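You operate a simulated robot arm through the tools that you are given. There is no shell and no other tool.

Carry out the task below with a simulated two-armed robot. There is one attempt and no reset: what you move stays moved.

Task
Pick up the black can with one hand, pass it to the other hand and put it on the end of the grey table by the heap. Set down upright: black can.

The check looks at the end state, three seconds after you hand in, the way a careful person would. Anything else that was tipped, shoved, dropped, spilled or broken makes it a failure.

Robot
Two 6-joint arms with two-finger parallel grippers on one trunk, on a base that drives. Base frame: it is fixed to the floor where the robot stands at the start and does not move with it; the origin is under the middle of the robot, x ahead of it, y to its left, z up. Readings come in m, rad, newtons and seconds.
The left shoulder is at the start at [0.28, 0.185, 0.855], the right one opposite. With the tool pointing down near the work surface each hand reaches from about 0.52 to 0.9 m from the robot's upright axis, wherever it stands, measured 20 degrees to its own side. Places, roughly: black can [3.25, -0.75, 1]; end of the grey table by the heap (60x24 cm) [0.14, -2.2, 0.88]. Payload 1.57 kg a hand.
The TCP of each hand is the grasp point between the finger pads, 0.03 m short of the fingertips. In the tool frame z runs along the fingers and y along their closing line. The gripper opens to 0.08 m. The fingers are 0.017 m wide and 0.012 m thick; the gripper's body (0.04 by 0.082 m) begins 0.08 m behind the TCP.
Orientation is that of the tool frame in the base frame, as a unit quaternion [x, y, z, w]. With the fingers straight down and closing along the base's y, the tool's x points along the base's -x, its y along +y and its z along -z.

Tools
- The arms move only by the tool nudge_tool. It takes "left_series", "right_series" or both (then of equal length, played together; a hand with none holds still); each is a list of rows, each a list of 7 numbers: the shift along the base's x, y, z in units of 50 mm (1.0 is 50 mm), then the turn, a rotation vector about the base's x, y, z in units of 5 degrees (1.0 is 5 degrees), then the opening, from 0 (shut) to 1 (fully open). In form: [[x, y, z, rx, ry, rz, hand], ...]. A call has 1 to 20 rows; each row shifts and turns the commanded pose from where the row before left it. A call with a number of a shift or a turn outside -1 to 1 is refused whole. Rows are played at 5 a second. More than 0.05 m and 0.15 rad between two rows, or a gripper value outside its range, and nothing of the call is played. A pose out of reach is approached as far as the arm can. The call stops where the force on the tool passes 40 N (or 10 N more than at its start, if that is more) or the arm is blocked; 0.2 s more then pass. The fingers move at their own pace (about 0.153 m/s each) and stop on an object; they squeeze with about 34 N. The grip force told is the motor's: it shows also when the fingers shut on nothing. Time passes only in rows, and 0.2 s behind the last, so rows that do not move let the fingers close. The reply holds the time, the measured pose of the TCP, the force on the tool along the base axes, the opening and the grip force, in the units named above and with some noise, with the torque about the TCP (base axes, N m) and any sound that the robot's microphone picked up.
- Cameras (640 x 400 px; columns grow to the right, rows downward): "scene" is now at [0.2314, -0.0008, 1.3015]; the picture's right is [-0.10, -1.00, 0.00], its down [-0.68, 0.07, -0.73] and it looks along [0.72, -0.07, -0.69] (base axes); focal length 253 px, centre (320, 200). "left" rides on the left gripper at [0.072, 0.007, -0.122] in its tool frame; the picture's right is [-0.09, 1.00, 0.00], its down [-0.84, -0.08, -0.54] and it looks along [-0.54, -0.05, 0.84] (tool axes); focal length 238 px, centre (320, 200). "right" rides on the right gripper at [0.072, -0.007, -0.122] in its tool frame; the picture's right is [0.09, 1.00, 0.00], its down [-0.84, 0.08, -0.54] and it looks along [-0.54, 0.05, 0.84] (tool axes); focal length 238 px, centre (320, 200). There is no depth. A picture from a camera that has moved, and an enlarged one, comes with that camera's place and axes in the base frame and with its lens. The place of the scene camera against the robot may be out by one fixed shift of up to 0.012 m in any direction.
- snapshot(camera): a new picture of that camera. No time passes.
- slide_trunk(by): slides the trunk up (or, below 0, down) by that many m; the arms and the scene camera ride with it, the base frame stays. It gives what a move gives, with no picture.
- roll_base(legs): drives the robot by 1 to 6 legs, each [ahead, turn to the left] in m and rad, along the robot's own axes; the way and the turn of a leg run together, so that a leg with both is an arc; at most 1.5 m and 3.142 rad a leg. The arms and the cameras ride along, it lands a little off, and it stops where it bumps. It gives what a move gives.
- aim_head(pan, tilt): turns the head with the scene camera to pan (to the left, within 1.501 rad either way) and tilt (down, from -0.506 to 1.204), counted from straight ahead of the robot. It gives what a move gives.
- enlarge(camera, box): a new picture of the part [left, top, right, bottom] of that camera's present view, enlarged. No time passes.
- hand_in(): hands the job in; it is judged then, once.

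Places have to be worked out from the pictures, the camera data and where the tool is seen. Open the grippers and draw the arms clear of the work before you hand the job in, unless the task says otherwise.

The tools are called after "Call:" as a command line: name --argument value ..., lists and objects as JSON in quotes. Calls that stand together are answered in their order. nudge_tool: Moves the arms, as the interface text tells. Its arguments: {"type":"object","properties":{"left_series":{"type":"array","items":{"type":"array","items":{"type":"number"}}},"right_series":{"type":"array","items":{"type":"array","items":{"type":"number"}}}},"required":[]} The other tools are called the same way: slide_trunk (by) slides the trunk up or down; roll_base (legs) drives the base; aim_head (pan, tilt) turns the head that bears the scene camera; snapshot (camera) takes a picture; enlarge (camera, box) takes an enlarged picture of a part of a camera's view; hand_in () hands the job in.

At the start:

```text
time: 0.0
left_tcp_pos: [0.5723, 0.2073, 1.1237]
left_ee_rot: [0.0, 1.0, 0.0, 0.0]
left_contact_force: [0.0, -0.7, 0.2]
left_wrist_torque: [0.01, 0.0, 0.01]
left_finger_gap: 0.0802
left_finger_force: 0.0
right_tcp_pos: [0.5424, -0.2777, 1.0859]
right_ee_rot: [0.0, 1.0, 0.0, 0.0]
right_contact_force: [-0.4, 0.0, 0.0]
right_wrist_torque: [-0.02, -0.01, -0.02]
right_finger_gap: 0.08
right_finger_force: 0.1
trunk travel left (down, up): [-0.55, 0.44]
robot x, y, heading: [0.0018, 0.0026, -0.002]
head pan, tilt: [-0.098, 0.759]
```

scene: 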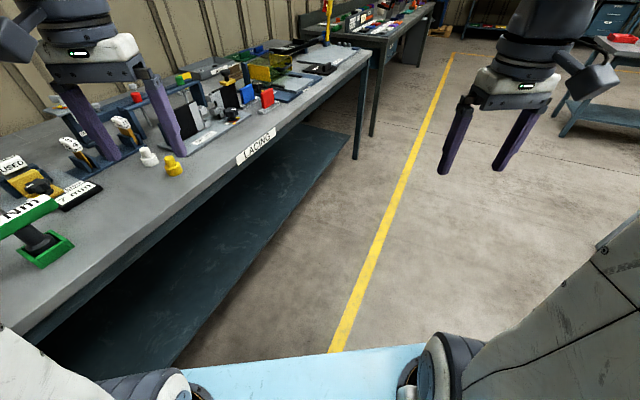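
right: 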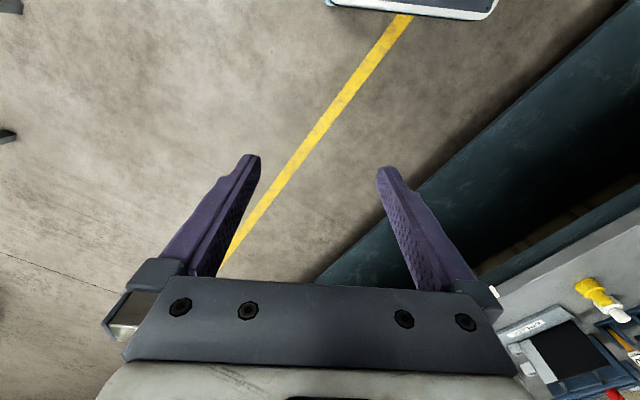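
left: 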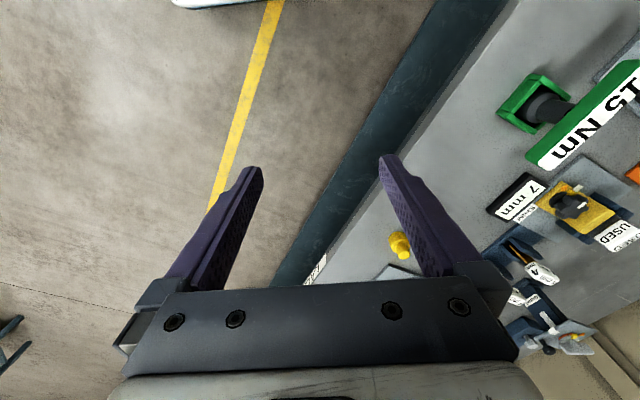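

The left arm hovers over a "LACING" bench on the left; the can is supposed to be far ahead to the right. I first look around with the head, toward the can and toward the grey table.

Call:
aim_head --pan -0.22 --tilt 0.15

Call:
snapshot --camera "scene"

Call:
aim_head --pan -1.4 --tilt 0.2

Call:
snapshot --camera "scene"

```text
time: 1.0
left_tcp_pos: [0.5743, 0.2063, 1.1222]
left_ee_rot: [0.0, 1.0, 0.0, 0.0]
left_contact_force: [-0.3, 0.4, -0.7]
left_wrist_torque: [0.02, 0.01, 0.02]
left_finger_gap: 0.0803
left_finger_force: 0.2
right_tcp_pos: [0.5429, -0.2766, 1.0857]
right_ee_rot: [0.0, 1.0, 0.001, 0.0]
right_contact_force: [0.4, 0.1, -0.2]
right_wrist_torque: [0.02, 0.01, 0.03]
right_finger_gap: 0.0802
right_finger_force: 0.1
trunk travel left (down, up): [-0.55, 0.44]
robot x, y, heading: [0.0012, -0.002, 0.001]
head pan, tilt: [-0.22, 0.15]
```

```text
taken
camera scene: at [0.2398, -0.0129, 1.3565], right [-0.22, -0.98, 0.0], down [-0.15, 0.03, -0.99], along [0.96, -0.22, -0.15], focal length 253 px, centre (320, 200)
```

scene: 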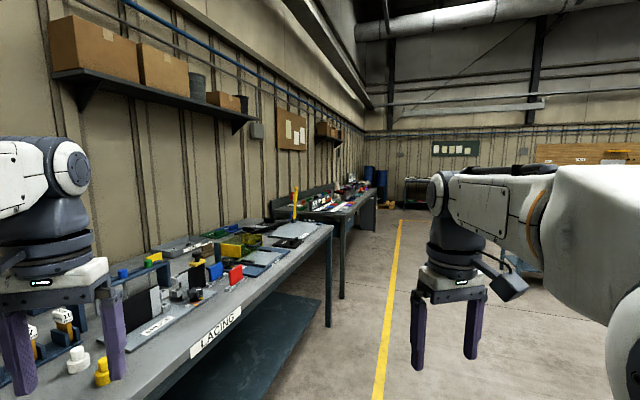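

```text
time: 2.4
left_tcp_pos: [0.5741, 0.2075, 1.1237]
left_ee_rot: [-0.001, 1.0, 0.0, 0.0]
left_contact_force: [-0.3, 1.1, 0.0]
left_wrist_torque: [-0.01, 0.01, 0.02]
left_finger_gap: 0.08
left_finger_force: 0.0
right_tcp_pos: [0.5422, -0.2772, 1.0855]
right_ee_rot: [0.0, 1.0, 0.001, 0.0]
right_contact_force: [0.4, 0.3, 0.2]
right_wrist_torque: [0.02, 0.01, -0.01]
right_finger_gap: 0.0798
right_finger_force: 0.1
trunk travel left (down, up): [-0.55, 0.44]
robot x, y, heading: [-0.0006, -0.0004, 0.003]
head pan, tilt: [-1.4, 0.201]
```

```text
taken
camera scene: at [0.1652, -0.0845, 1.3518], right [-0.99, -0.17, 0.0], down [-0.03, 0.2, -0.98], along [0.17, -0.97, -0.2], focal length 253 px, centre (320, 200)
```

scene: 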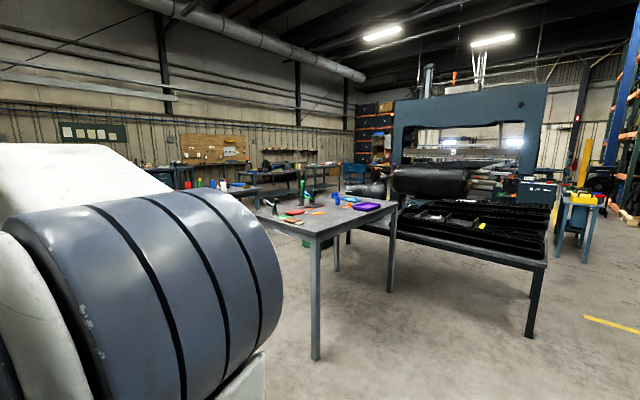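

The grey table with the heap is on the right-hand side, and the can should be on the second bench beyond the "LACING" one. I turn the head back and enlarge that area.

Call:
enlarge --camera "scene" --box '[240, 170, 420, 282]'

Call:
aim_head --pan -0.22 --tilt 0.15

Call:
enlarge --camera "scene" --box '[260, 160, 388, 240]'

Call:
aim_head --pan -0.8 --tilt 0.4

Call:
snapshot --camera "scene"

Call:
aim_head --pan 0.9 --tilt 0.4

Call:
snapshot --camera "scene"

```text
3.56 times, centred on (330, 226) of scene
camera zoom: at [0.1652, -0.0845, 1.3518], right [-0.99, -0.17, 0.0], down [-0.03, 0.2, -0.98], along [0.17, -0.97, -0.2], focal length 900 px, centre (284, 108)
```

zoom: 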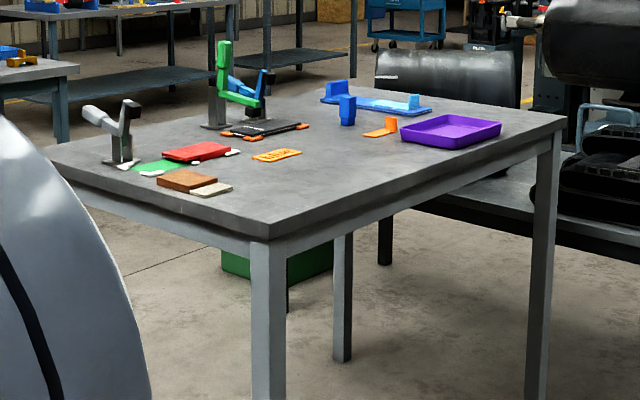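

```text
time: 3.8
left_tcp_pos: [0.574, 0.2076, 1.1236]
left_ee_rot: [0.0, 1.0, 0.0, 0.0]
left_contact_force: [0.0, 1.0, 0.3]
left_wrist_torque: [0.0, -0.02, 0.02]
left_finger_gap: 0.0799
left_finger_force: 0.1
right_tcp_pos: [0.5422, -0.2774, 1.0858]
right_ee_rot: [-0.001, 1.0, 0.0, -0.001]
right_contact_force: [-0.3, -0.5, 0.4]
right_wrist_torque: [-0.04, 0.03, -0.01]
right_finger_gap: 0.0803
right_finger_force: 0.1
trunk travel left (down, up): [-0.55, 0.44]
robot x, y, heading: [0.0004, 0.0003, -0.002]
head pan, tilt: [-0.22, 0.15]
```

```text
5.00 times, centred on (324, 200) of scene
camera zoom: at [0.2398, -0.013, 1.3565], right [-0.22, -0.98, 0.0], down [-0.15, 0.03, -0.99], along [0.96, -0.22, -0.15], focal length 1265 px, centre (300, 200)
```

zoom: 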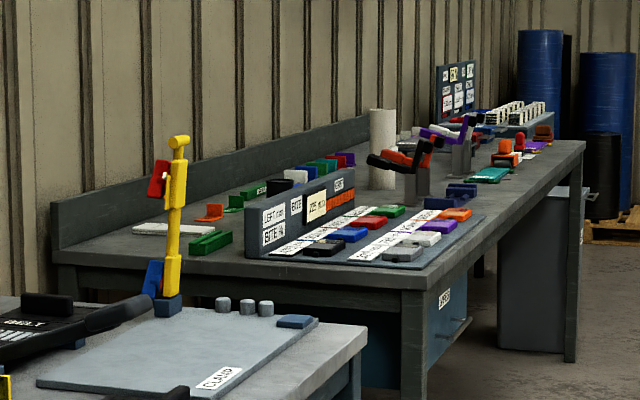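

```text
time: 4.8
left_tcp_pos: [0.5732, 0.2061, 1.1242]
left_ee_rot: [-0.001, 1.0, 0.0, 0.0]
left_contact_force: [0.3, 0.4, -0.7]
left_wrist_torque: [-0.04, 0.03, -0.01]
left_finger_gap: 0.08
left_finger_force: 0.0
right_tcp_pos: [0.5419, -0.2774, 1.0863]
right_ee_rot: [0.0, 1.0, -0.001, -0.001]
right_contact_force: [-1.0, 0.0, 0.2]
right_wrist_torque: [0.02, 0.03, 0.02]
right_finger_gap: 0.08
right_finger_force: 0.1
trunk travel left (down, up): [-0.55, 0.44]
robot x, y, heading: [-0.003, 0.0006, 0.002]
head pan, tilt: [-0.799, 0.4]
```

```text
taken
camera scene: at [0.2139, -0.0591, 1.3333], right [-0.72, -0.7, 0.0], down [-0.27, 0.28, -0.92], along [0.64, -0.66, -0.39], focal length 253 px, centre (320, 200)
```

scene: 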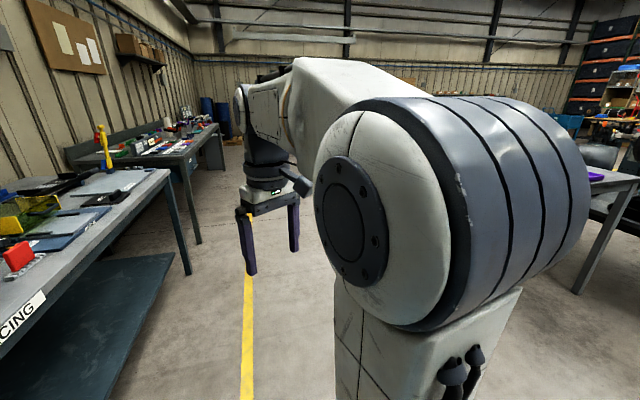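

```text
time: 6.5
left_tcp_pos: [0.5733, 0.2068, 1.1226]
left_ee_rot: [0.0, 1.0, 0.0, 0.0]
left_contact_force: [-0.5, 0.1, -0.3]
left_wrist_torque: [0.01, 0.03, -0.02]
left_finger_gap: 0.0803
left_finger_force: 0.0
right_tcp_pos: [0.5421, -0.2768, 1.0849]
right_ee_rot: [0.0, 1.0, 0.0, 0.0]
right_contact_force: [0.3, 0.7, -0.1]
right_wrist_torque: [0.04, 0.0, -0.03]
right_finger_gap: 0.0799
right_finger_force: 0.1
trunk travel left (down, up): [-0.55, 0.44]
robot x, y, heading: [-0.0013, 0.0019, -0.002]
head pan, tilt: [0.901, 0.4]
```

```text
taken
camera scene: at [0.2069, 0.0799, 1.3333], right [0.78, -0.62, 0.0], down [-0.24, -0.3, -0.92], along [0.57, 0.72, -0.39], focal length 253 px, centre (320, 200)
```

scene: 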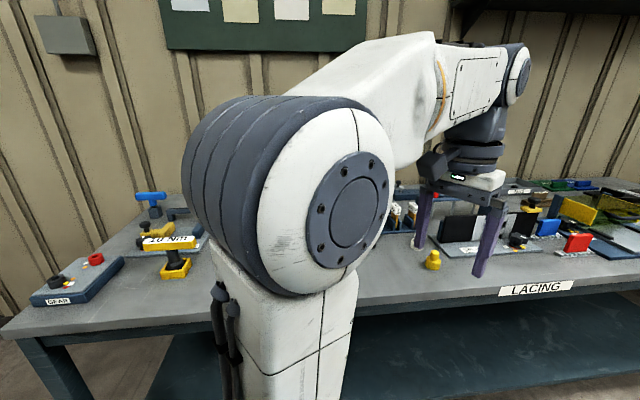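

The benches run obliquely (about 32° to the right of my heading), and the can's bench is the second one, its front edge parallel to the yellow line. I turn the robot parallel to the aisle and look again.

Call:
roll_base --legs '[[0, -0.555]]'

Call:
aim_head --pan 0.2 --tilt 0.2

Call:
snapshot --camera "scene"

Call:
enlarge --camera "scene" --box '[192, 140, 352, 240]'

```text
time: 8.5
left_tcp_pos: [0.5949, -0.1301, 1.1227]
left_ee_rot: [0.277, 0.961, 0.001, 0.0]
left_contact_force: [0.7, 0.0, 0.2]
left_wrist_torque: [-0.04, 0.01, -0.01]
left_finger_gap: 0.0802
left_finger_force: 0.0
right_tcp_pos: [0.3107, -0.5227, 1.0866]
right_ee_rot: [0.278, 0.96, 0.0, 0.0]
right_contact_force: [0.1, -0.5, 0.5]
right_wrist_torque: [0.0, 0.01, 0.04]
right_finger_gap: 0.08
right_finger_force: 0.1
trunk travel left (down, up): [-0.55, 0.44]
robot x, y, heading: [0.0017, -0.0004, -0.562]
head pan, tilt: [0.901, 0.4]
```

```text
time: 9.5
left_tcp_pos: [0.5944, -0.1306, 1.1222]
left_ee_rot: [0.277, 0.961, 0.0, 0.0]
left_contact_force: [0.0, -1.1, 0.0]
left_wrist_torque: [0.04, 0.0, 0.04]
left_finger_gap: 0.08
left_finger_force: 0.0
right_tcp_pos: [0.3106, -0.5244, 1.0854]
right_ee_rot: [0.278, 0.961, 0.0, 0.0]
right_contact_force: [-0.9, 0.3, -0.2]
right_wrist_torque: [-0.01, 0.04, 0.01]
right_finger_gap: 0.0799
right_finger_force: 0.1
trunk travel left (down, up): [-0.55, 0.44]
robot x, y, heading: [0.0008, 0.0004, -0.565]
head pan, tilt: [0.201, 0.201]
```

```text
taken
camera scene: at [0.2116, -0.1115, 1.3518], right [-0.36, -0.93, 0.0], down [-0.19, 0.07, -0.98], along [0.92, -0.35, -0.2], focal length 253 px, centre (320, 200)
```

scene: 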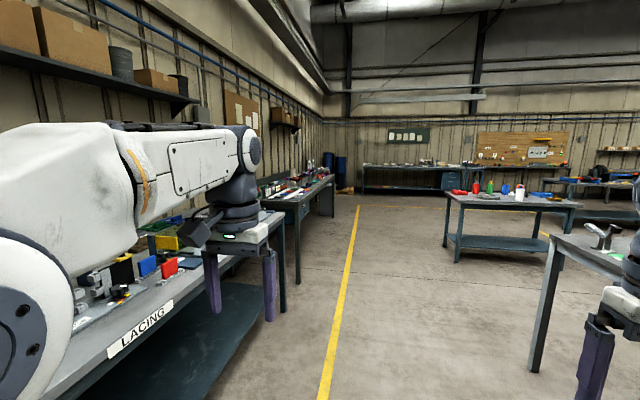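

```text
4.00 times, centred on (272, 190) of scene
camera zoom: at [0.2116, -0.1115, 1.3518], right [-0.36, -0.93, 0.0], down [-0.19, 0.07, -0.98], along [0.92, -0.35, -0.2], focal length 1012 px, centre (512, 240)
```

zoom: 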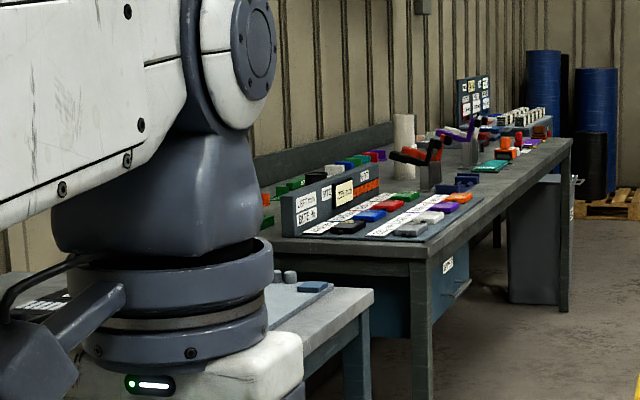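

The aisle along the yellow line is clear. I drive about 2.1 m along it and look at the second bench.

Call:
roll_base --legs '[[1.5, 0.01], [0.6, 0]]'

Call:
aim_head --pan 0.35 --tilt 0.35

Call:
snapshot --camera "scene"

Call:
aim_head --pan 1.1 --tilt 0.35

Call:
snapshot --camera "scene"

```text
time: 19.9
left_tcp_pos: [2.4117, -1.141, 1.1237]
left_ee_rot: [0.242, 0.97, 0.001, -0.001]
left_contact_force: [0.1, 0.9, 0.1]
left_wrist_torque: [-0.02, -0.02, 0.02]
left_finger_gap: 0.08
left_finger_force: 0.0
right_tcp_pos: [2.1554, -1.5548, 1.0855]
right_ee_rot: [0.242, 0.97, 0.0, 0.0]
right_contact_force: [0.1, 0.2, 0.3]
right_wrist_torque: [0.03, -0.02, 0.02]
right_finger_gap: 0.0798
right_finger_force: 0.1
trunk travel left (down, up): [-0.55, 0.44]
robot x, y, heading: [1.8097, -1.0565, -0.488]
head pan, tilt: [0.201, 0.201]
```

```text
time: 20.6
left_tcp_pos: [2.4088, -1.1415, 1.1238]
left_ee_rot: [0.242, 0.97, 0.001, 0.001]
left_contact_force: [0.0, -0.4, 0.4]
left_wrist_torque: [-0.02, -0.02, -0.01]
left_finger_gap: 0.0799
left_finger_force: 0.1
right_tcp_pos: [2.1566, -1.5542, 1.0857]
right_ee_rot: [0.242, 0.97, -0.001, 0.0]
right_contact_force: [-0.3, -0.1, -1.0]
right_wrist_torque: [0.02, 0.0, -0.02]
right_finger_gap: 0.0801
right_finger_force: 0.1
trunk travel left (down, up): [-0.55, 0.44]
robot x, y, heading: [1.8078, -1.0584, -0.494]
head pan, tilt: [0.351, 0.351]
```

```text
taken
camera scene: at [2.03, -1.1362, 1.3379], right [-0.14, -0.99, 0.0], down [-0.34, 0.05, -0.94], along [0.93, -0.13, -0.34], focal length 253 px, centre (320, 200)
```

scene: 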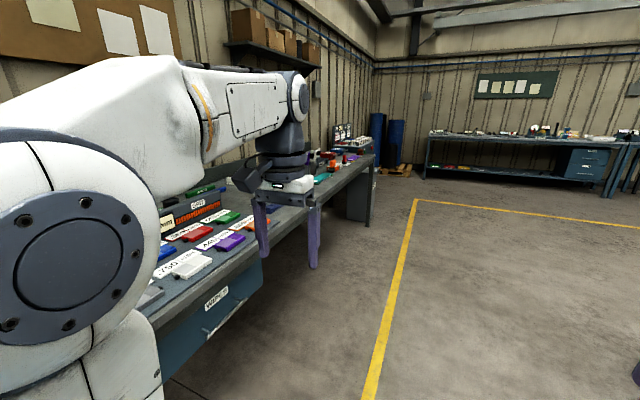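

```text
time: 21.7
left_tcp_pos: [2.4099, -1.1406, 1.1227]
left_ee_rot: [0.242, 0.97, 0.0, 0.0]
left_contact_force: [0.2, -0.8, 0.5]
left_wrist_torque: [0.01, 0.02, -0.01]
left_finger_gap: 0.0802
left_finger_force: 0.1
right_tcp_pos: [2.1559, -1.5548, 1.0859]
right_ee_rot: [0.243, 0.97, 0.0, 0.0]
right_contact_force: [0.0, -0.5, -0.4]
right_wrist_torque: [-0.01, 0.03, -0.02]
right_finger_gap: 0.0802
right_finger_force: 0.0
trunk travel left (down, up): [-0.55, 0.44]
robot x, y, heading: [1.81, -1.0591, -0.491]
head pan, tilt: [1.1, 0.351]
```

```text
taken
camera scene: at [2.0142, -1.07, 1.3378], right [0.57, -0.82, 0.0], down [-0.28, -0.2, -0.94], along [0.77, 0.54, -0.34], focal length 253 px, centre (320, 200)
```

scene: 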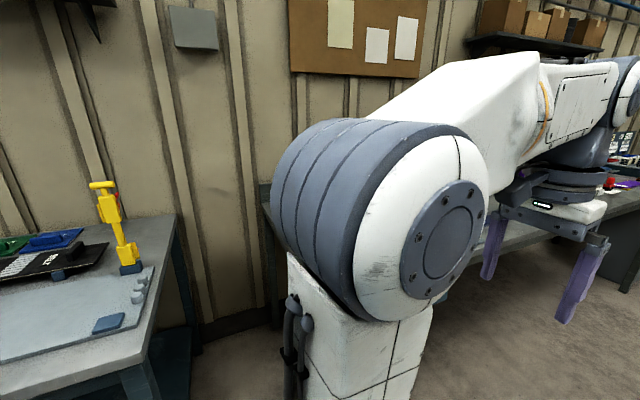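

The bench is close on the left, so before turning toward it I move away a little and up to where the can lies along the bench, then turn to face the bench from about 0.8 m.

Call:
roll_base --legs '[[0, -0.3], [1.08, 0]]'

Call:
aim_head --pan 0.2 --tilt 0.35

Call:
snapshot --camera "scene"

```text
time: 28.3
left_tcp_pos: [3.1181, -2.1121, 1.1228]
left_ee_rot: [0.395, 0.919, 0.0, 0.0]
left_contact_force: [-1.1, -0.3, 0.5]
left_wrist_torque: [-0.02, 0.03, -0.01]
left_finger_gap: 0.0797
left_finger_force: 0.1
right_tcp_pos: [2.7458, -2.4234, 1.0853]
right_ee_rot: [0.395, 0.919, 0.0, 0.0]
right_contact_force: [-0.4, 0.1, 0.9]
right_wrist_torque: [-0.01, 0.0, 0.02]
right_finger_gap: 0.08
right_finger_force: 0.0
trunk travel left (down, up): [-0.55, 0.44]
robot x, y, heading: [2.5717, -1.8387, -0.818]
head pan, tilt: [1.1, 0.351]
```

```text
time: 29.5
left_tcp_pos: [3.1173, -2.1117, 1.1228]
left_ee_rot: [0.395, 0.919, 0.0, 0.001]
left_contact_force: [0.5, 0.8, 0.3]
left_wrist_torque: [-0.01, -0.02, 0.02]
left_finger_gap: 0.0803
left_finger_force: 0.0
right_tcp_pos: [2.7459, -2.4227, 1.0859]
right_ee_rot: [0.394, 0.919, 0.001, 0.0]
right_contact_force: [1.2, -0.6, 0.4]
right_wrist_torque: [0.0, -0.03, -0.02]
right_finger_gap: 0.0799
right_finger_force: 0.1
trunk travel left (down, up): [-0.55, 0.44]
robot x, y, heading: [2.5719, -1.8391, -0.812]
head pan, tilt: [0.201, 0.351]
```

```text
taken
camera scene: at [2.7482, -2.0015, 1.3378], right [-0.57, -0.82, 0.0], down [-0.28, 0.2, -0.94], along [0.77, -0.54, -0.34], focal length 253 px, centre (320, 200)
```

scene: 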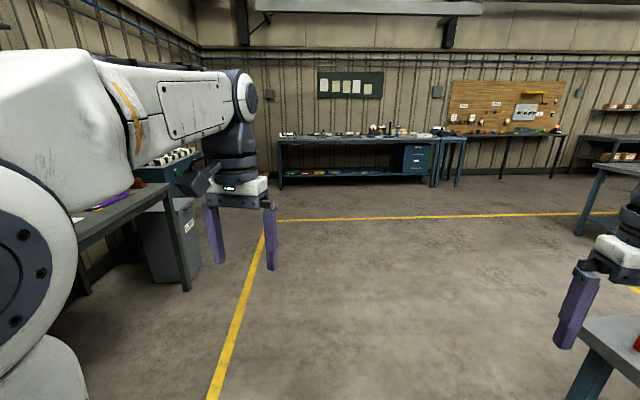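

I'm at about u=3.16 along the bench and 0.8 m off its edge. I turn left to face the bench, the hands staying short of it.

Call:
roll_base --legs '[[0, 1.83]]'

Call:
aim_head --pan 0.0 --tilt 0.45

Call:
snapshot --camera "scene"

Call:
snapshot --camera "left"

Call:
snapshot --camera "right"

```text
time: 34.2
left_tcp_pos: [2.711, -1.2451, 1.1229]
left_ee_rot: [-0.477, 0.879, 0.0, -0.001]
left_contact_force: [1.1, -1.4, 0.0]
left_wrist_torque: [-0.02, -0.01, -0.03]
left_finger_gap: 0.0799
left_finger_force: 0.1
right_tcp_pos: [3.1002, -1.5359, 1.0853]
right_ee_rot: [-0.477, 0.879, 0.0, 0.0]
right_contact_force: [0.7, 0.9, 0.1]
right_wrist_torque: [0.01, -0.01, 0.01]
right_finger_gap: 0.0801
right_finger_force: 0.0
trunk travel left (down, up): [-0.55, 0.44]
robot x, y, heading: [2.5726, -1.8403, 0.996]
head pan, tilt: [0.201, 0.351]
```

```text
time: 35.0
left_tcp_pos: [2.7103, -1.2459, 1.122]
left_ee_rot: [-0.476, 0.879, -0.001, 0.001]
left_contact_force: [-0.3, 0.1, 0.4]
left_wrist_torque: [0.0, 0.0, -0.03]
left_finger_gap: 0.0799
left_finger_force: 0.0
right_tcp_pos: [3.101, -1.535, 1.0861]
right_ee_rot: [-0.477, 0.879, 0.0, 0.0]
right_contact_force: [0.6, 0.5, -1.1]
right_wrist_torque: [0.01, -0.01, 0.01]
right_finger_gap: 0.0798
right_finger_force: 0.1
trunk travel left (down, up): [-0.55, 0.44]
robot x, y, heading: [2.5749, -1.8417, 0.991]
head pan, tilt: [0.0, 0.45]
```

```text
taken
camera scene: at [2.6995, -1.6206, 1.3287], right [0.84, -0.55, 0.0], down [-0.24, -0.36, -0.9], along [0.49, 0.75, -0.43], focal length 253 px, centre (320, 200)
```

scene: 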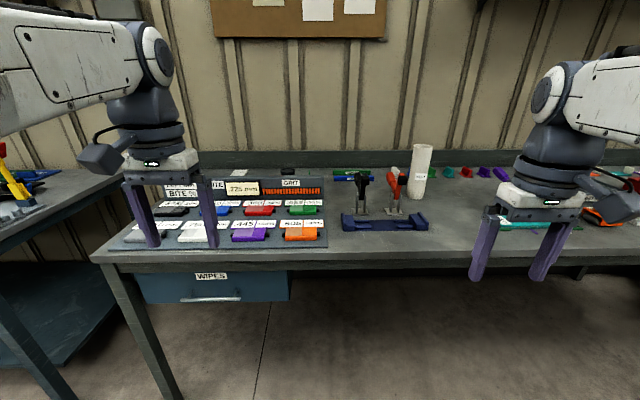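

```text
taken
camera left: at [2.6656, -1.3037, 1.2448], right [-0.79, 0.62, 0.0], down [0.52, 0.66, 0.54], along [0.34, 0.43, -0.84], focal length 238 px, centre (320, 200)
```

left: 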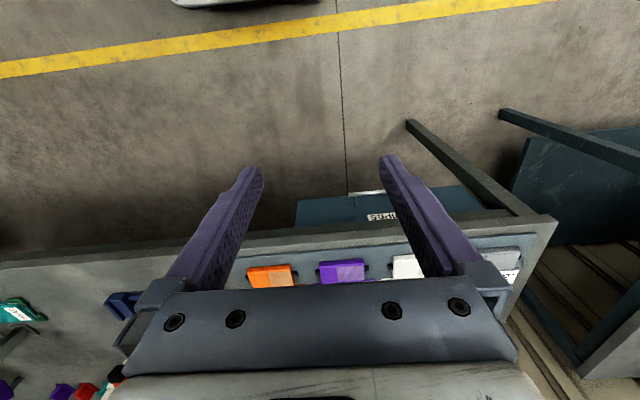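

```text
taken
camera right: at [3.0665, -1.5984, 1.2084], right [-0.89, 0.46, 0.0], down [0.39, 0.74, 0.54], along [0.25, 0.48, -0.84], focal length 238 px, centre (320, 200)
```

right: 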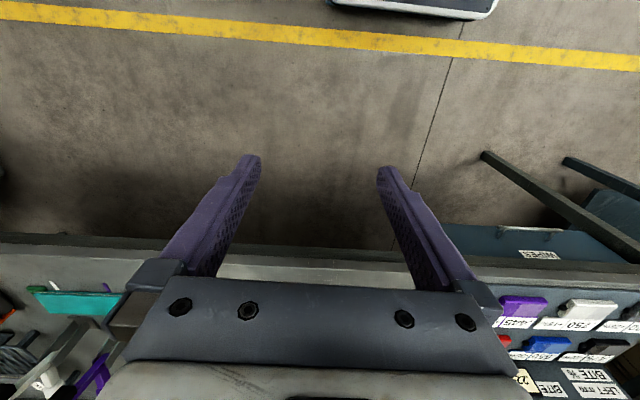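

Facing the bench now. The expected can place projects near pixel (316,165–175), just beside/behind the "GRIT" sign; I enlarge that area.

Call:
enlarge --camera "scene" --box '[240, 140, 400, 240]'

Call:
enlarge --camera "scene" --box '[360, 120, 520, 220]'

```text
4.00 times, centred on (320, 190) of scene
camera zoom: at [2.6995, -1.6206, 1.3287], right [0.84, -0.55, 0.0], down [-0.24, -0.36, -0.9], along [0.49, 0.75, -0.43], focal length 1012 px, centre (320, 240)
```

zoom: 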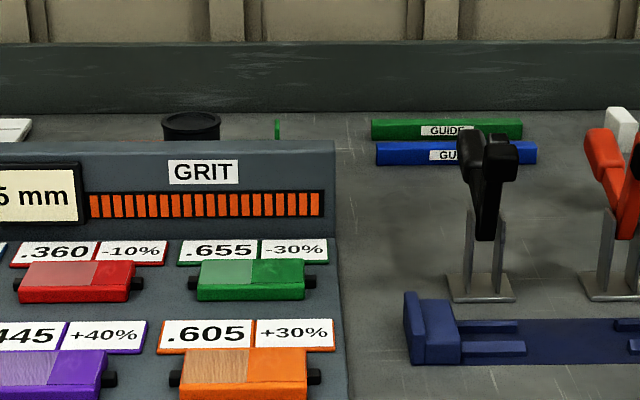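

```text
4.00 times, centred on (440, 170) of scene
camera zoom: at [2.6995, -1.6206, 1.3287], right [0.84, -0.55, 0.0], down [-0.24, -0.36, -0.9], along [0.49, 0.75, -0.43], focal length 1012 px, centre (-160, 320)
```

zoom: 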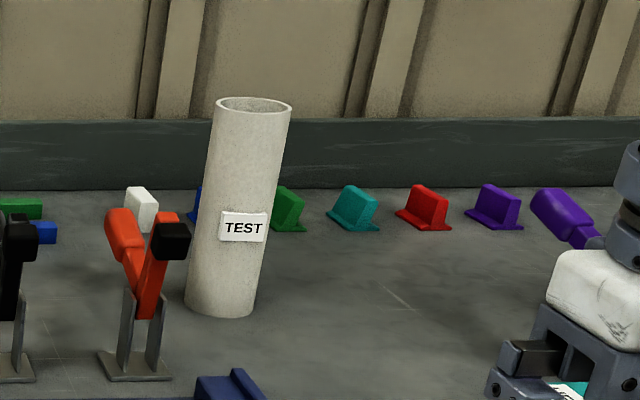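

The black can's rim is visible just behind the "GRIT" sign board. I raise the trunk to see it from above.

Call:
slide_trunk --by 0.4

Call:
aim_head --pan 0.0 --tilt 0.65

Call:
snapshot --camera "scene"

Call:
enlarge --camera "scene" --box '[220, 130, 380, 230]'

```text
time: 38.8
left_tcp_pos: [2.7106, -1.2449, 1.5222]
left_ee_rot: [-0.478, 0.879, 0.0, 0.0]
left_contact_force: [-0.3, -1.1, 0.3]
left_wrist_torque: [0.0, 0.02, 0.0]
left_finger_gap: 0.08
left_finger_force: 0.0
right_tcp_pos: [3.1, -1.5343, 1.4854]
right_ee_rot: [-0.477, 0.879, 0.0, 0.0]
right_contact_force: [0.0, -0.5, 0.0]
right_wrist_torque: [0.05, -0.02, 0.02]
right_finger_gap: 0.0802
right_finger_force: 0.0
trunk travel left (down, up): [-0.95, 0.04]
robot x, y, heading: [2.5742, -1.8425, 0.993]
head pan, tilt: [0.0, 0.45]
```

```text
time: 39.5
left_tcp_pos: [2.7109, -1.2457, 1.5232]
left_ee_rot: [-0.477, 0.879, 0.0, 0.0]
left_contact_force: [-0.7, -0.1, -0.3]
left_wrist_torque: [0.02, -0.01, -0.01]
left_finger_gap: 0.0801
left_finger_force: 0.1
right_tcp_pos: [3.0999, -1.5353, 1.4851]
right_ee_rot: [-0.477, 0.879, 0.0, 0.0]
right_contact_force: [0.0, 0.0, 0.0]
right_wrist_torque: [0.01, 0.01, -0.03]
right_finger_gap: 0.0797
right_finger_force: 0.1
trunk travel left (down, up): [-0.95, 0.04]
robot x, y, heading: [2.5709, -1.838, 0.998]
head pan, tilt: [0.0, 0.649]
```

```text
taken
camera scene: at [2.6968, -1.6249, 1.7108], right [0.84, -0.55, 0.0], down [-0.33, -0.51, -0.8], along [0.43, 0.67, -0.6], focal length 253 px, centre (320, 200)
```

scene: 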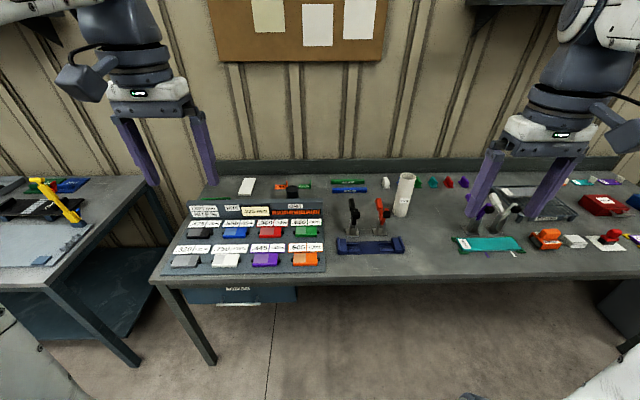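

```text
4.00 times, centred on (300, 180) of scene
camera zoom: at [2.6968, -1.6249, 1.7108], right [0.84, -0.55, 0.0], down [-0.33, -0.51, -0.8], along [0.43, 0.67, -0.6], focal length 1012 px, centre (400, 280)
```

zoom: 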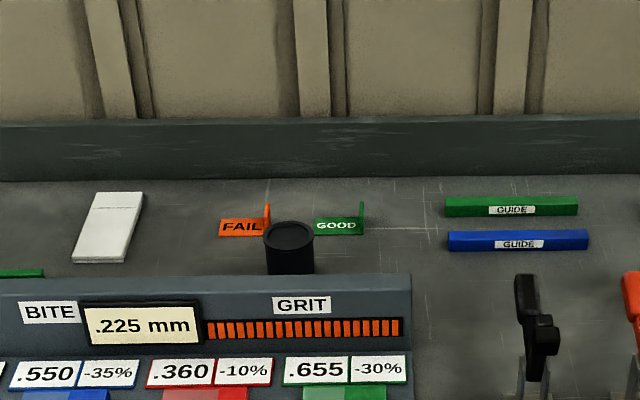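

The can's rim sits at roughly (3.17, −0.63, 0.95), about 65 mm wide, close behind the GRIT board and in front of small FAIL/GOOD signs. I look down to learn the size of my base and what's under the bench before driving nearer.

Call:
aim_head --pan 0.0 --tilt 1.2

Call:
snapshot --camera "scene"

Call:
snapshot --camera "left"

Call:
snapshot --camera "right"

```text
time: 40.5
left_tcp_pos: [2.7113, -1.2468, 1.522]
left_ee_rot: [-0.477, 0.879, 0.0, 0.0]
left_contact_force: [0.2, 0.4, 0.1]
left_wrist_torque: [0.02, 0.03, -0.03]
left_finger_gap: 0.0799
left_finger_force: 0.1
right_tcp_pos: [3.1014, -1.5352, 1.4851]
right_ee_rot: [-0.477, 0.879, 0.0, 0.001]
right_contact_force: [-0.3, 0.5, 0.4]
right_wrist_torque: [0.0, 0.0, 0.0]
right_finger_gap: 0.0799
right_finger_force: 0.0
trunk travel left (down, up): [-0.95, 0.04]
robot x, y, heading: [2.574, -1.8371, 0.993]
head pan, tilt: [0.0, 1.201]
```

```text
taken
camera scene: at [2.6799, -1.6507, 1.6705], right [0.84, -0.55, 0.0], down [-0.51, -0.78, -0.36], along [0.2, 0.3, -0.93], focal length 253 px, centre (320, 200)
```

scene: 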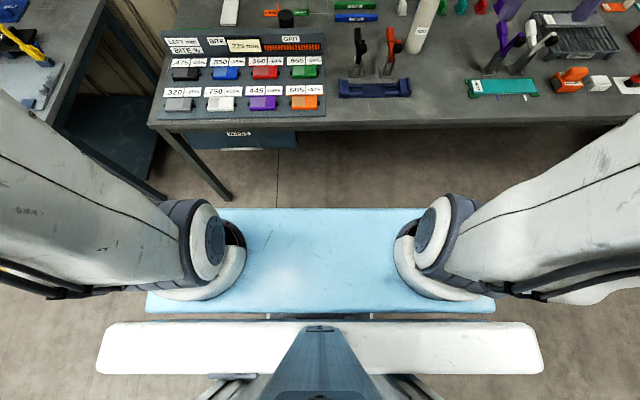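

```text
taken
camera left: at [2.6656, -1.3037, 1.6448], right [-0.79, 0.62, 0.0], down [0.52, 0.66, 0.54], along [0.34, 0.43, -0.84], focal length 238 px, centre (320, 200)
```

left: 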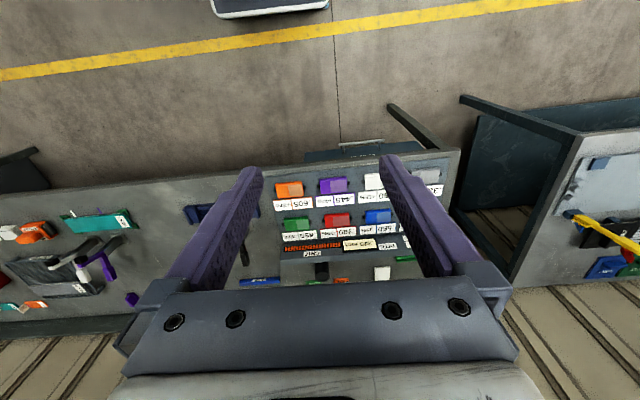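

```text
taken
camera right: at [3.0666, -1.5984, 1.6084], right [-0.89, 0.46, 0.0], down [0.39, 0.74, 0.54], along [0.25, 0.48, -0.84], focal length 238 px, centre (320, 200)
```

right: 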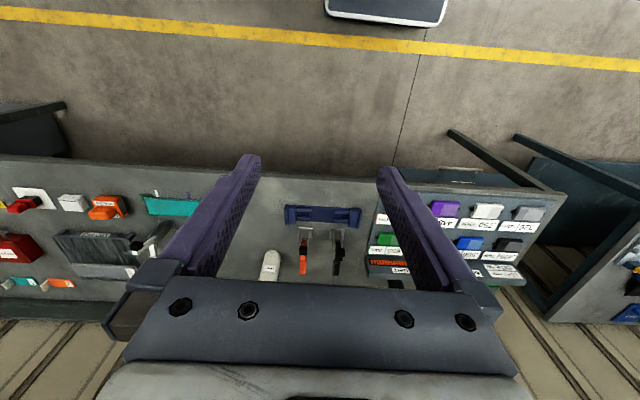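

The base is low (front about 0.37 m from the axis), so it can slip a little under the bench. I enlarge the can in the steeper views to pin down its place and the clearances around it.

Call:
enlarge --camera "scene" --box '[240, 0, 336, 60]'

Call:
enlarge --camera "left" --box '[272, 232, 400, 292]'

Call:
enlarge --camera "right" --box '[352, 232, 480, 312]'

```text
6.67 times, centred on (288, 30) of scene
camera zoom: at [2.6799, -1.6507, 1.6705], right [0.84, -0.55, 0.0], down [-0.51, -0.78, -0.36], along [0.2, 0.3, -0.93], focal length 1687 px, centre (533, 1333)
```

zoom: 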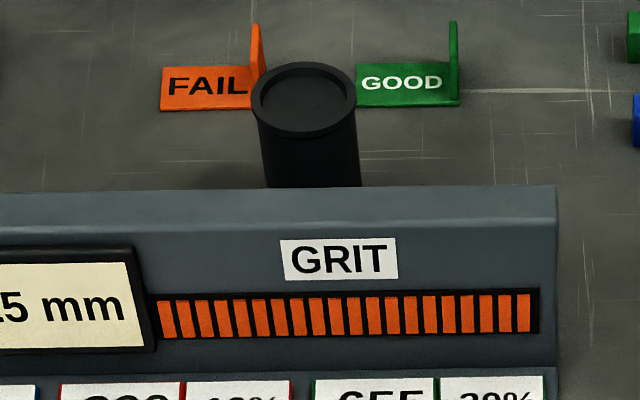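

```text
5.00 times, centred on (336, 262) of left
camera zoom: at [2.6656, -1.3037, 1.6448], right [-0.79, 0.62, 0.0], down [0.52, 0.66, 0.54], along [0.34, 0.43, -0.84], focal length 1192 px, centre (240, -110)
```

zoom: 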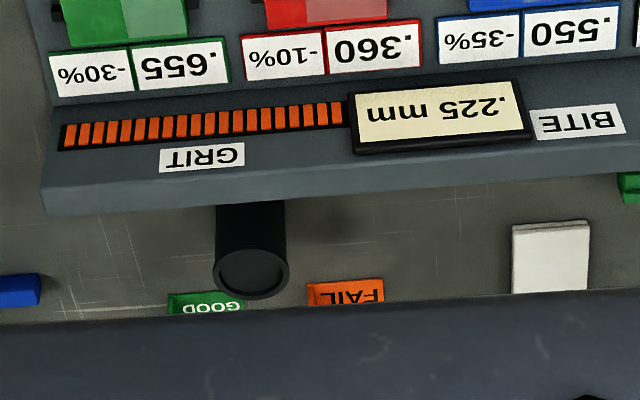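

```text
5.00 times, centred on (416, 272) of right
camera zoom: at [3.0666, -1.5984, 1.6084], right [-0.89, 0.46, 0.0], down [0.39, 0.74, 0.54], along [0.25, 0.48, -0.84], focal length 1192 px, centre (-160, -160)
```

zoom: 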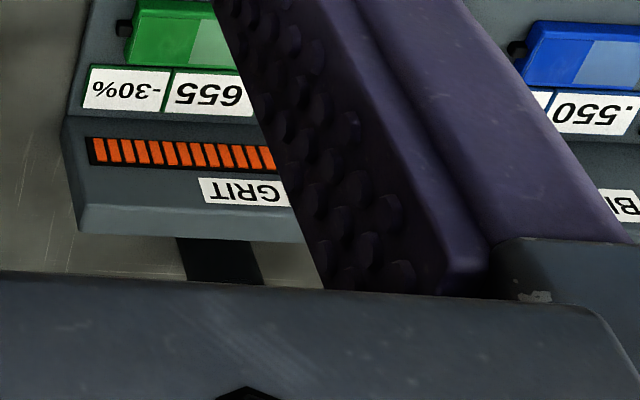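

Rim estimate is now about (3.16, −0.64, 0.96). I'll move in toward a stance with the can about 20° to my left and 0.85 m away, in steps, hands staying high above everything.

Call:
roll_base --legs '[[0, -0.27], [0.3, 0]]'

Call:
aim_head --pan 0.25 --tilt 0.9

Call:
snapshot --camera "scene"

```text
time: 43.5
left_tcp_pos: [3.1026, -1.0987, 1.5224]
left_ee_rot: [-0.352, 0.936, 0.001, 0.001]
left_contact_force: [1.1, 0.1, 0.3]
left_wrist_torque: [-0.03, 0.0, 0.0]
left_finger_gap: 0.0801
left_finger_force: 0.1
right_tcp_pos: [3.3994, -1.4823, 1.4862]
right_ee_rot: [-0.352, 0.936, 0.001, 0.0]
right_contact_force: [0.4, -0.1, 0.7]
right_wrist_torque: [0.02, 0.0, -0.01]
right_finger_gap: 0.0803
right_finger_force: 0.0
trunk travel left (down, up): [-0.95, 0.04]
robot x, y, heading: [2.8079, -1.6338, 0.718]
head pan, tilt: [0.0, 1.201]
```

```text
time: 44.3
left_tcp_pos: [3.1018, -1.0985, 1.5231]
left_ee_rot: [-0.353, 0.936, 0.0, 0.001]
left_contact_force: [-0.1, -0.2, -0.2]
left_wrist_torque: [-0.04, -0.01, 0.03]
left_finger_gap: 0.0803
left_finger_force: 0.2
right_tcp_pos: [3.3993, -1.4807, 1.4858]
right_ee_rot: [-0.353, 0.936, 0.001, 0.0]
right_contact_force: [0.0, 0.2, -0.1]
right_wrist_torque: [0.01, 0.01, 0.01]
right_finger_gap: 0.0801
right_finger_force: 0.1
trunk travel left (down, up): [-0.95, 0.04]
robot x, y, heading: [2.807, -1.6304, 0.716]
head pan, tilt: [0.25, 0.901]
```

```text
taken
camera scene: at [2.9613, -1.4569, 1.6902], right [0.82, -0.57, 0.0], down [-0.44, -0.65, -0.62], along [0.35, 0.51, -0.78], focal length 253 px, centre (320, 200)
```

scene: 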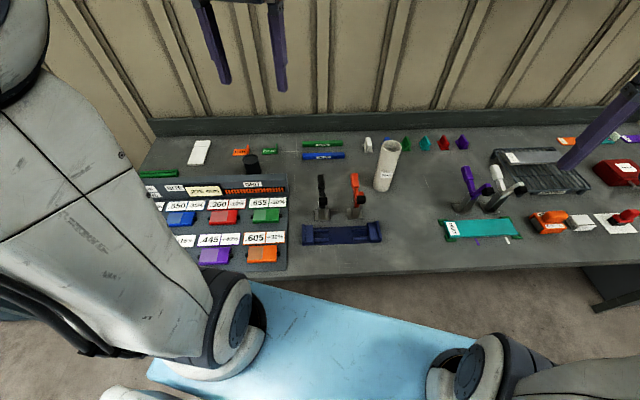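

The way in is clear; I go the remaining 0.23 m and turn back square to the bench.

Call:
roll_base --legs '[[0.23, 0], [0, 0.3]]'

Call:
aim_head --pan 0.3 --tilt 0.9

Call:
snapshot --camera "scene"

Call:
snapshot --camera "left"

```text
time: 47.0
left_tcp_pos: [3.1001, -0.8806, 1.5223]
left_ee_rot: [-0.492, 0.87, 0.0, 0.0]
left_contact_force: [0.2, -0.5, 0.4]
left_wrist_torque: [0.02, -0.01, 0.01]
left_finger_gap: 0.08
left_finger_force: 0.1
right_tcp_pos: [3.4983, -1.1556, 1.4844]
right_ee_rot: [-0.492, 0.87, 0.0, 0.0]
right_contact_force: [0.3, -0.1, 0.0]
right_wrist_torque: [0.03, -0.06, 0.0]
right_finger_gap: 0.0801
right_finger_force: 0.1
trunk travel left (down, up): [-0.95, 0.04]
robot x, y, heading: [2.9834, -1.478, 1.033]
head pan, tilt: [0.25, 0.901]
```

```text
time: 47.7
left_tcp_pos: [3.099, -0.8807, 1.5229]
left_ee_rot: [-0.493, 0.87, -0.001, 0.0]
left_contact_force: [0.3, -0.2, -0.4]
left_wrist_torque: [0.03, 0.02, 0.0]
left_finger_gap: 0.0798
left_finger_force: 0.1
right_tcp_pos: [3.4989, -1.156, 1.4855]
right_ee_rot: [-0.492, 0.87, 0.0, 0.0]
right_contact_force: [0.4, -0.5, -0.4]
right_wrist_torque: [-0.01, 0.01, -0.02]
right_finger_gap: 0.0801
right_finger_force: 0.0
trunk travel left (down, up): [-0.95, 0.04]
robot x, y, heading: [2.9864, -1.475, 1.029]
head pan, tilt: [0.3, 0.901]
```

```text
taken
camera scene: at [3.0724, -1.2608, 1.6903], right [0.97, -0.24, 0.0], down [-0.19, -0.76, -0.62], along [0.15, 0.6, -0.78], focal length 253 px, centre (320, 200)
```

scene: 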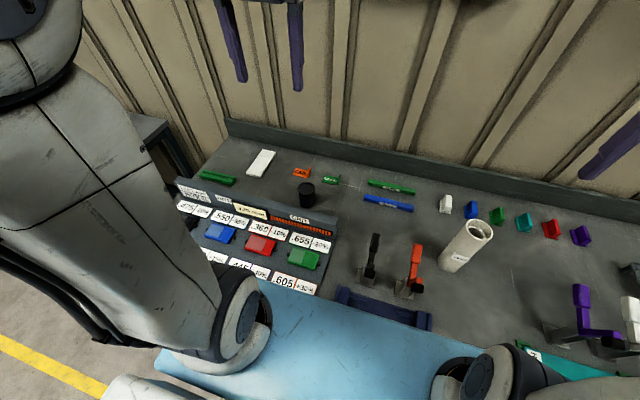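

```text
taken
camera left: at [3.0564, -0.9403, 1.6447], right [-0.81, 0.59, 0.0], down [0.5, 0.68, 0.54], along [0.32, 0.44, -0.84], focal length 238 px, centre (320, 200)
```

left: 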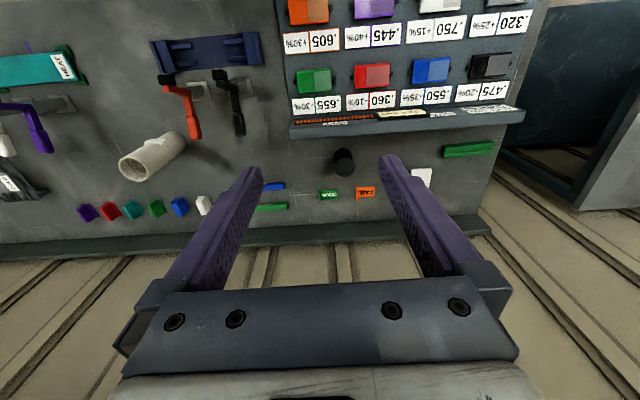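

Now both views see the can well; I enlarge both to fix its place.

Call:
enlarge --camera "left" --box '[280, 100, 408, 210]'

Call:
enlarge --camera "scene" --box '[240, 150, 368, 230]'

```text
3.64 times, centred on (344, 155) of left
camera zoom: at [3.0564, -0.9403, 1.6447], right [-0.81, 0.59, 0.0], down [0.5, 0.68, 0.54], along [0.32, 0.44, -0.84], focal length 867 px, centre (233, 364)
```

zoom: 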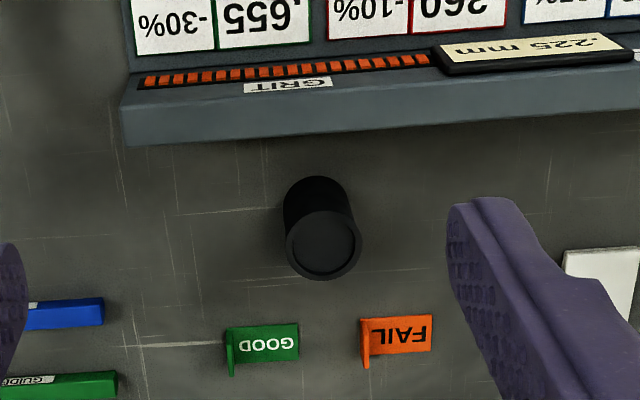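

```text
5.00 times, centred on (304, 190) of scene
camera zoom: at [3.0724, -1.2608, 1.6903], right [0.97, -0.24, 0.0], down [-0.19, -0.76, -0.62], along [0.15, 0.6, -0.78], focal length 1265 px, centre (400, 250)
```

zoom: 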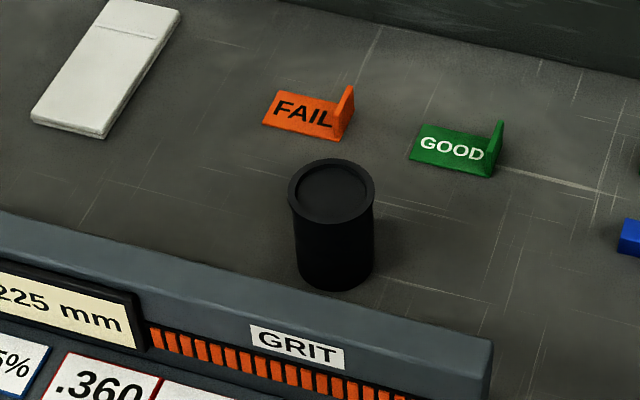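

The can is clear on all sides: base centre ≈ (3.180, −0.639), rim z ≈ 0.96, body ≈ 61–65 mm. I lower the left hand to a point above it and re-measure.

Call:
nudge_tool --left_series '[[0.161, 0.483, -0.745, 0, 0, 0, 1], [0.161, 0.483, -0.745, 0, 0, 0, 1], [0.161, 0.483, -0.745, 0, 0, 0, 1], [0.161, 0.483, -0.745, 0, 0, 0, 1], [0.161, 0.483, -0.745, 0, 0, 0, 1], [0.161, 0.483, -0.745, 0, 0, 0, 1], [0.161, 0.483, -0.745, 0, 0, 0, 1], [0.161, 0.483, -0.745, 0, 0, 0, 1], [0.161, 0.483, -0.745, 0, 0, 0, 1], [0.161, 0.483, -0.745, 0, 0, 0, 1]]'

Call:
snapshot --camera "left"

Call:
snapshot --camera "scene"

```text
time: 49.9
left_tcp_pos: [3.1853, -0.6392, 1.1502]
left_ee_rot: [-0.493, 0.87, 0.0, 0.0]
left_contact_force: [0.9, 0.2, -0.2]
left_wrist_torque: [0.03, -0.02, 0.0]
left_finger_gap: 0.0802
left_finger_force: 0.1
right_tcp_pos: [3.4979, -1.1554, 1.4853]
right_ee_rot: [-0.492, 0.87, 0.0, 0.0]
right_contact_force: [-0.3, -0.2, -0.5]
right_wrist_torque: [0.03, -0.02, -0.05]
right_finger_gap: 0.0799
right_finger_force: 0.1
trunk travel left (down, up): [-0.95, 0.04]
robot x, y, heading: [2.9836, -1.4821, 1.033]
head pan, tilt: [0.3, 0.901]
```

```text
taken
camera left: at [3.1412, -0.699, 1.2726], right [-0.81, 0.59, 0.0], down [0.5, 0.68, 0.54], along [0.32, 0.44, -0.84], focal length 238 px, centre (320, 200)
```

left: 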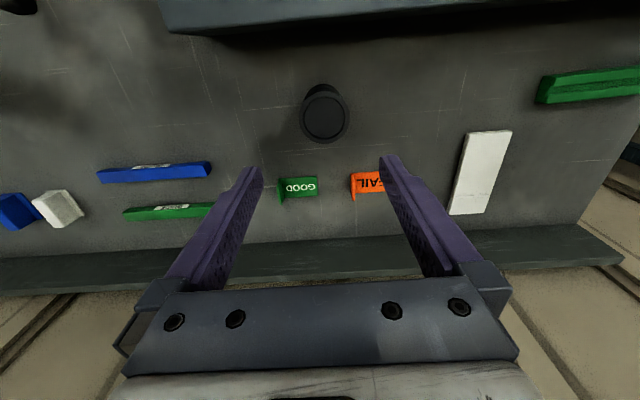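

```text
taken
camera scene: at [3.0725, -1.2607, 1.6903], right [0.97, -0.24, 0.0], down [-0.19, -0.76, -0.62], along [0.15, 0.6, -0.78], focal length 253 px, centre (320, 200)
```

scene: 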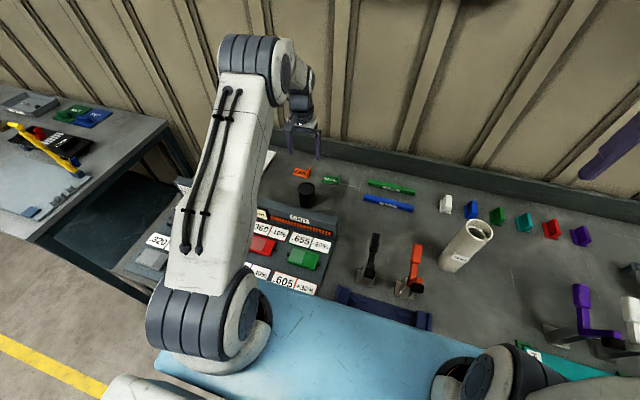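

Call:
enlarge --camera "left" --box '[272, 70, 384, 140]'

```text
5.71 times, centred on (328, 105) of left
camera zoom: at [3.1412, -0.699, 1.2726], right [-0.81, 0.59, 0.0], down [0.5, 0.68, 0.54], along [0.32, 0.44, -0.84], focal length 1362 px, centre (274, 743)
```

zoom: 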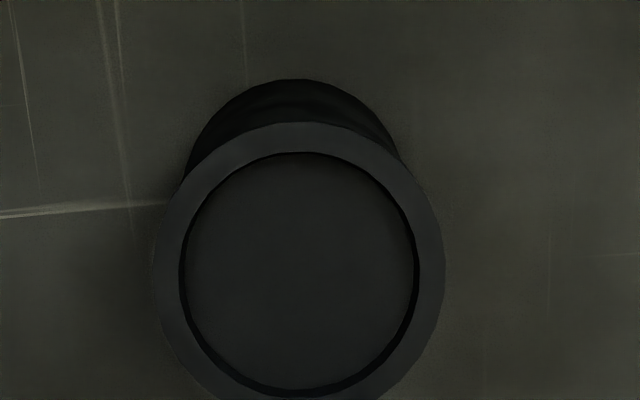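

The can sits ~5 mm to the left/ahead of the TCP's vertical line. I correct that and come down to just above the rim, then check again.

Call:
nudge_tool --left_series '[[-0.08, 0.1, -0.4, 0, 0, 0, 1], [0, 0, -0.9, 0, 0, 0, 1], [0, 0, -0.9, 0, 0, 0, 1], [0, 0, 0, 0, 0, 0, 1]]'

Call:
snapshot --camera "left"

Call:
enlarge --camera "scene" --box '[240, 110, 384, 220]'

```text
time: 50.9
left_tcp_pos: [3.1767, -0.6309, 1.0412]
left_ee_rot: [-0.492, 0.87, 0.001, 0.0]
left_contact_force: [0.2, 0.1, 0.3]
left_wrist_torque: [-0.01, 0.02, 0.02]
left_finger_gap: 0.0801
left_finger_force: 0.0
right_tcp_pos: [3.4982, -1.1554, 1.4862]
right_ee_rot: [-0.494, 0.87, 0.0, 0.0]
right_contact_force: [-0.2, 0.1, 0.2]
right_wrist_torque: [0.0, -0.03, 0.03]
right_finger_gap: 0.0802
right_finger_force: 0.0
trunk travel left (down, up): [-0.95, 0.04]
robot x, y, heading: [2.9847, -1.4795, 1.027]
head pan, tilt: [0.3, 0.901]
```

```text
taken
camera left: at [3.1331, -0.6911, 1.1627], right [-0.81, 0.59, 0.0], down [0.5, 0.68, 0.54], along [0.32, 0.44, -0.84], focal length 238 px, centre (320, 200)
```

left: 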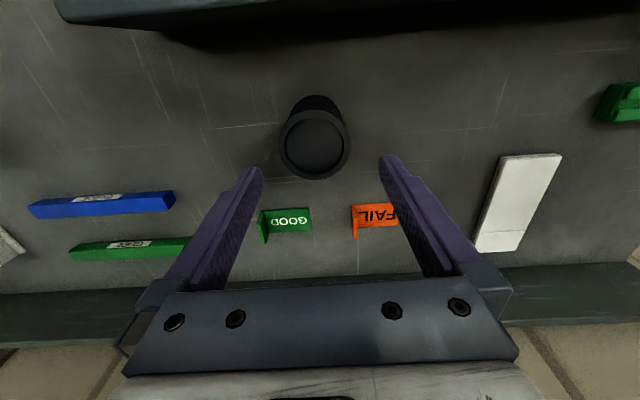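

```text
3.64 times, centred on (312, 165) of scene
camera zoom: at [3.0725, -1.2607, 1.6903], right [0.97, -0.24, 0.0], down [-0.19, -0.76, -0.62], along [0.15, 0.6, -0.78], focal length 920 px, centre (349, 327)
```

zoom: 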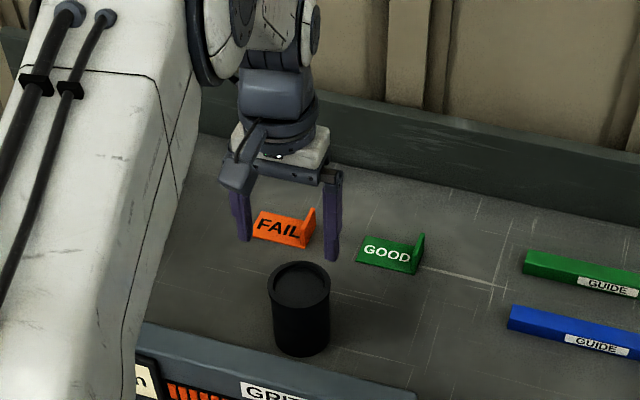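

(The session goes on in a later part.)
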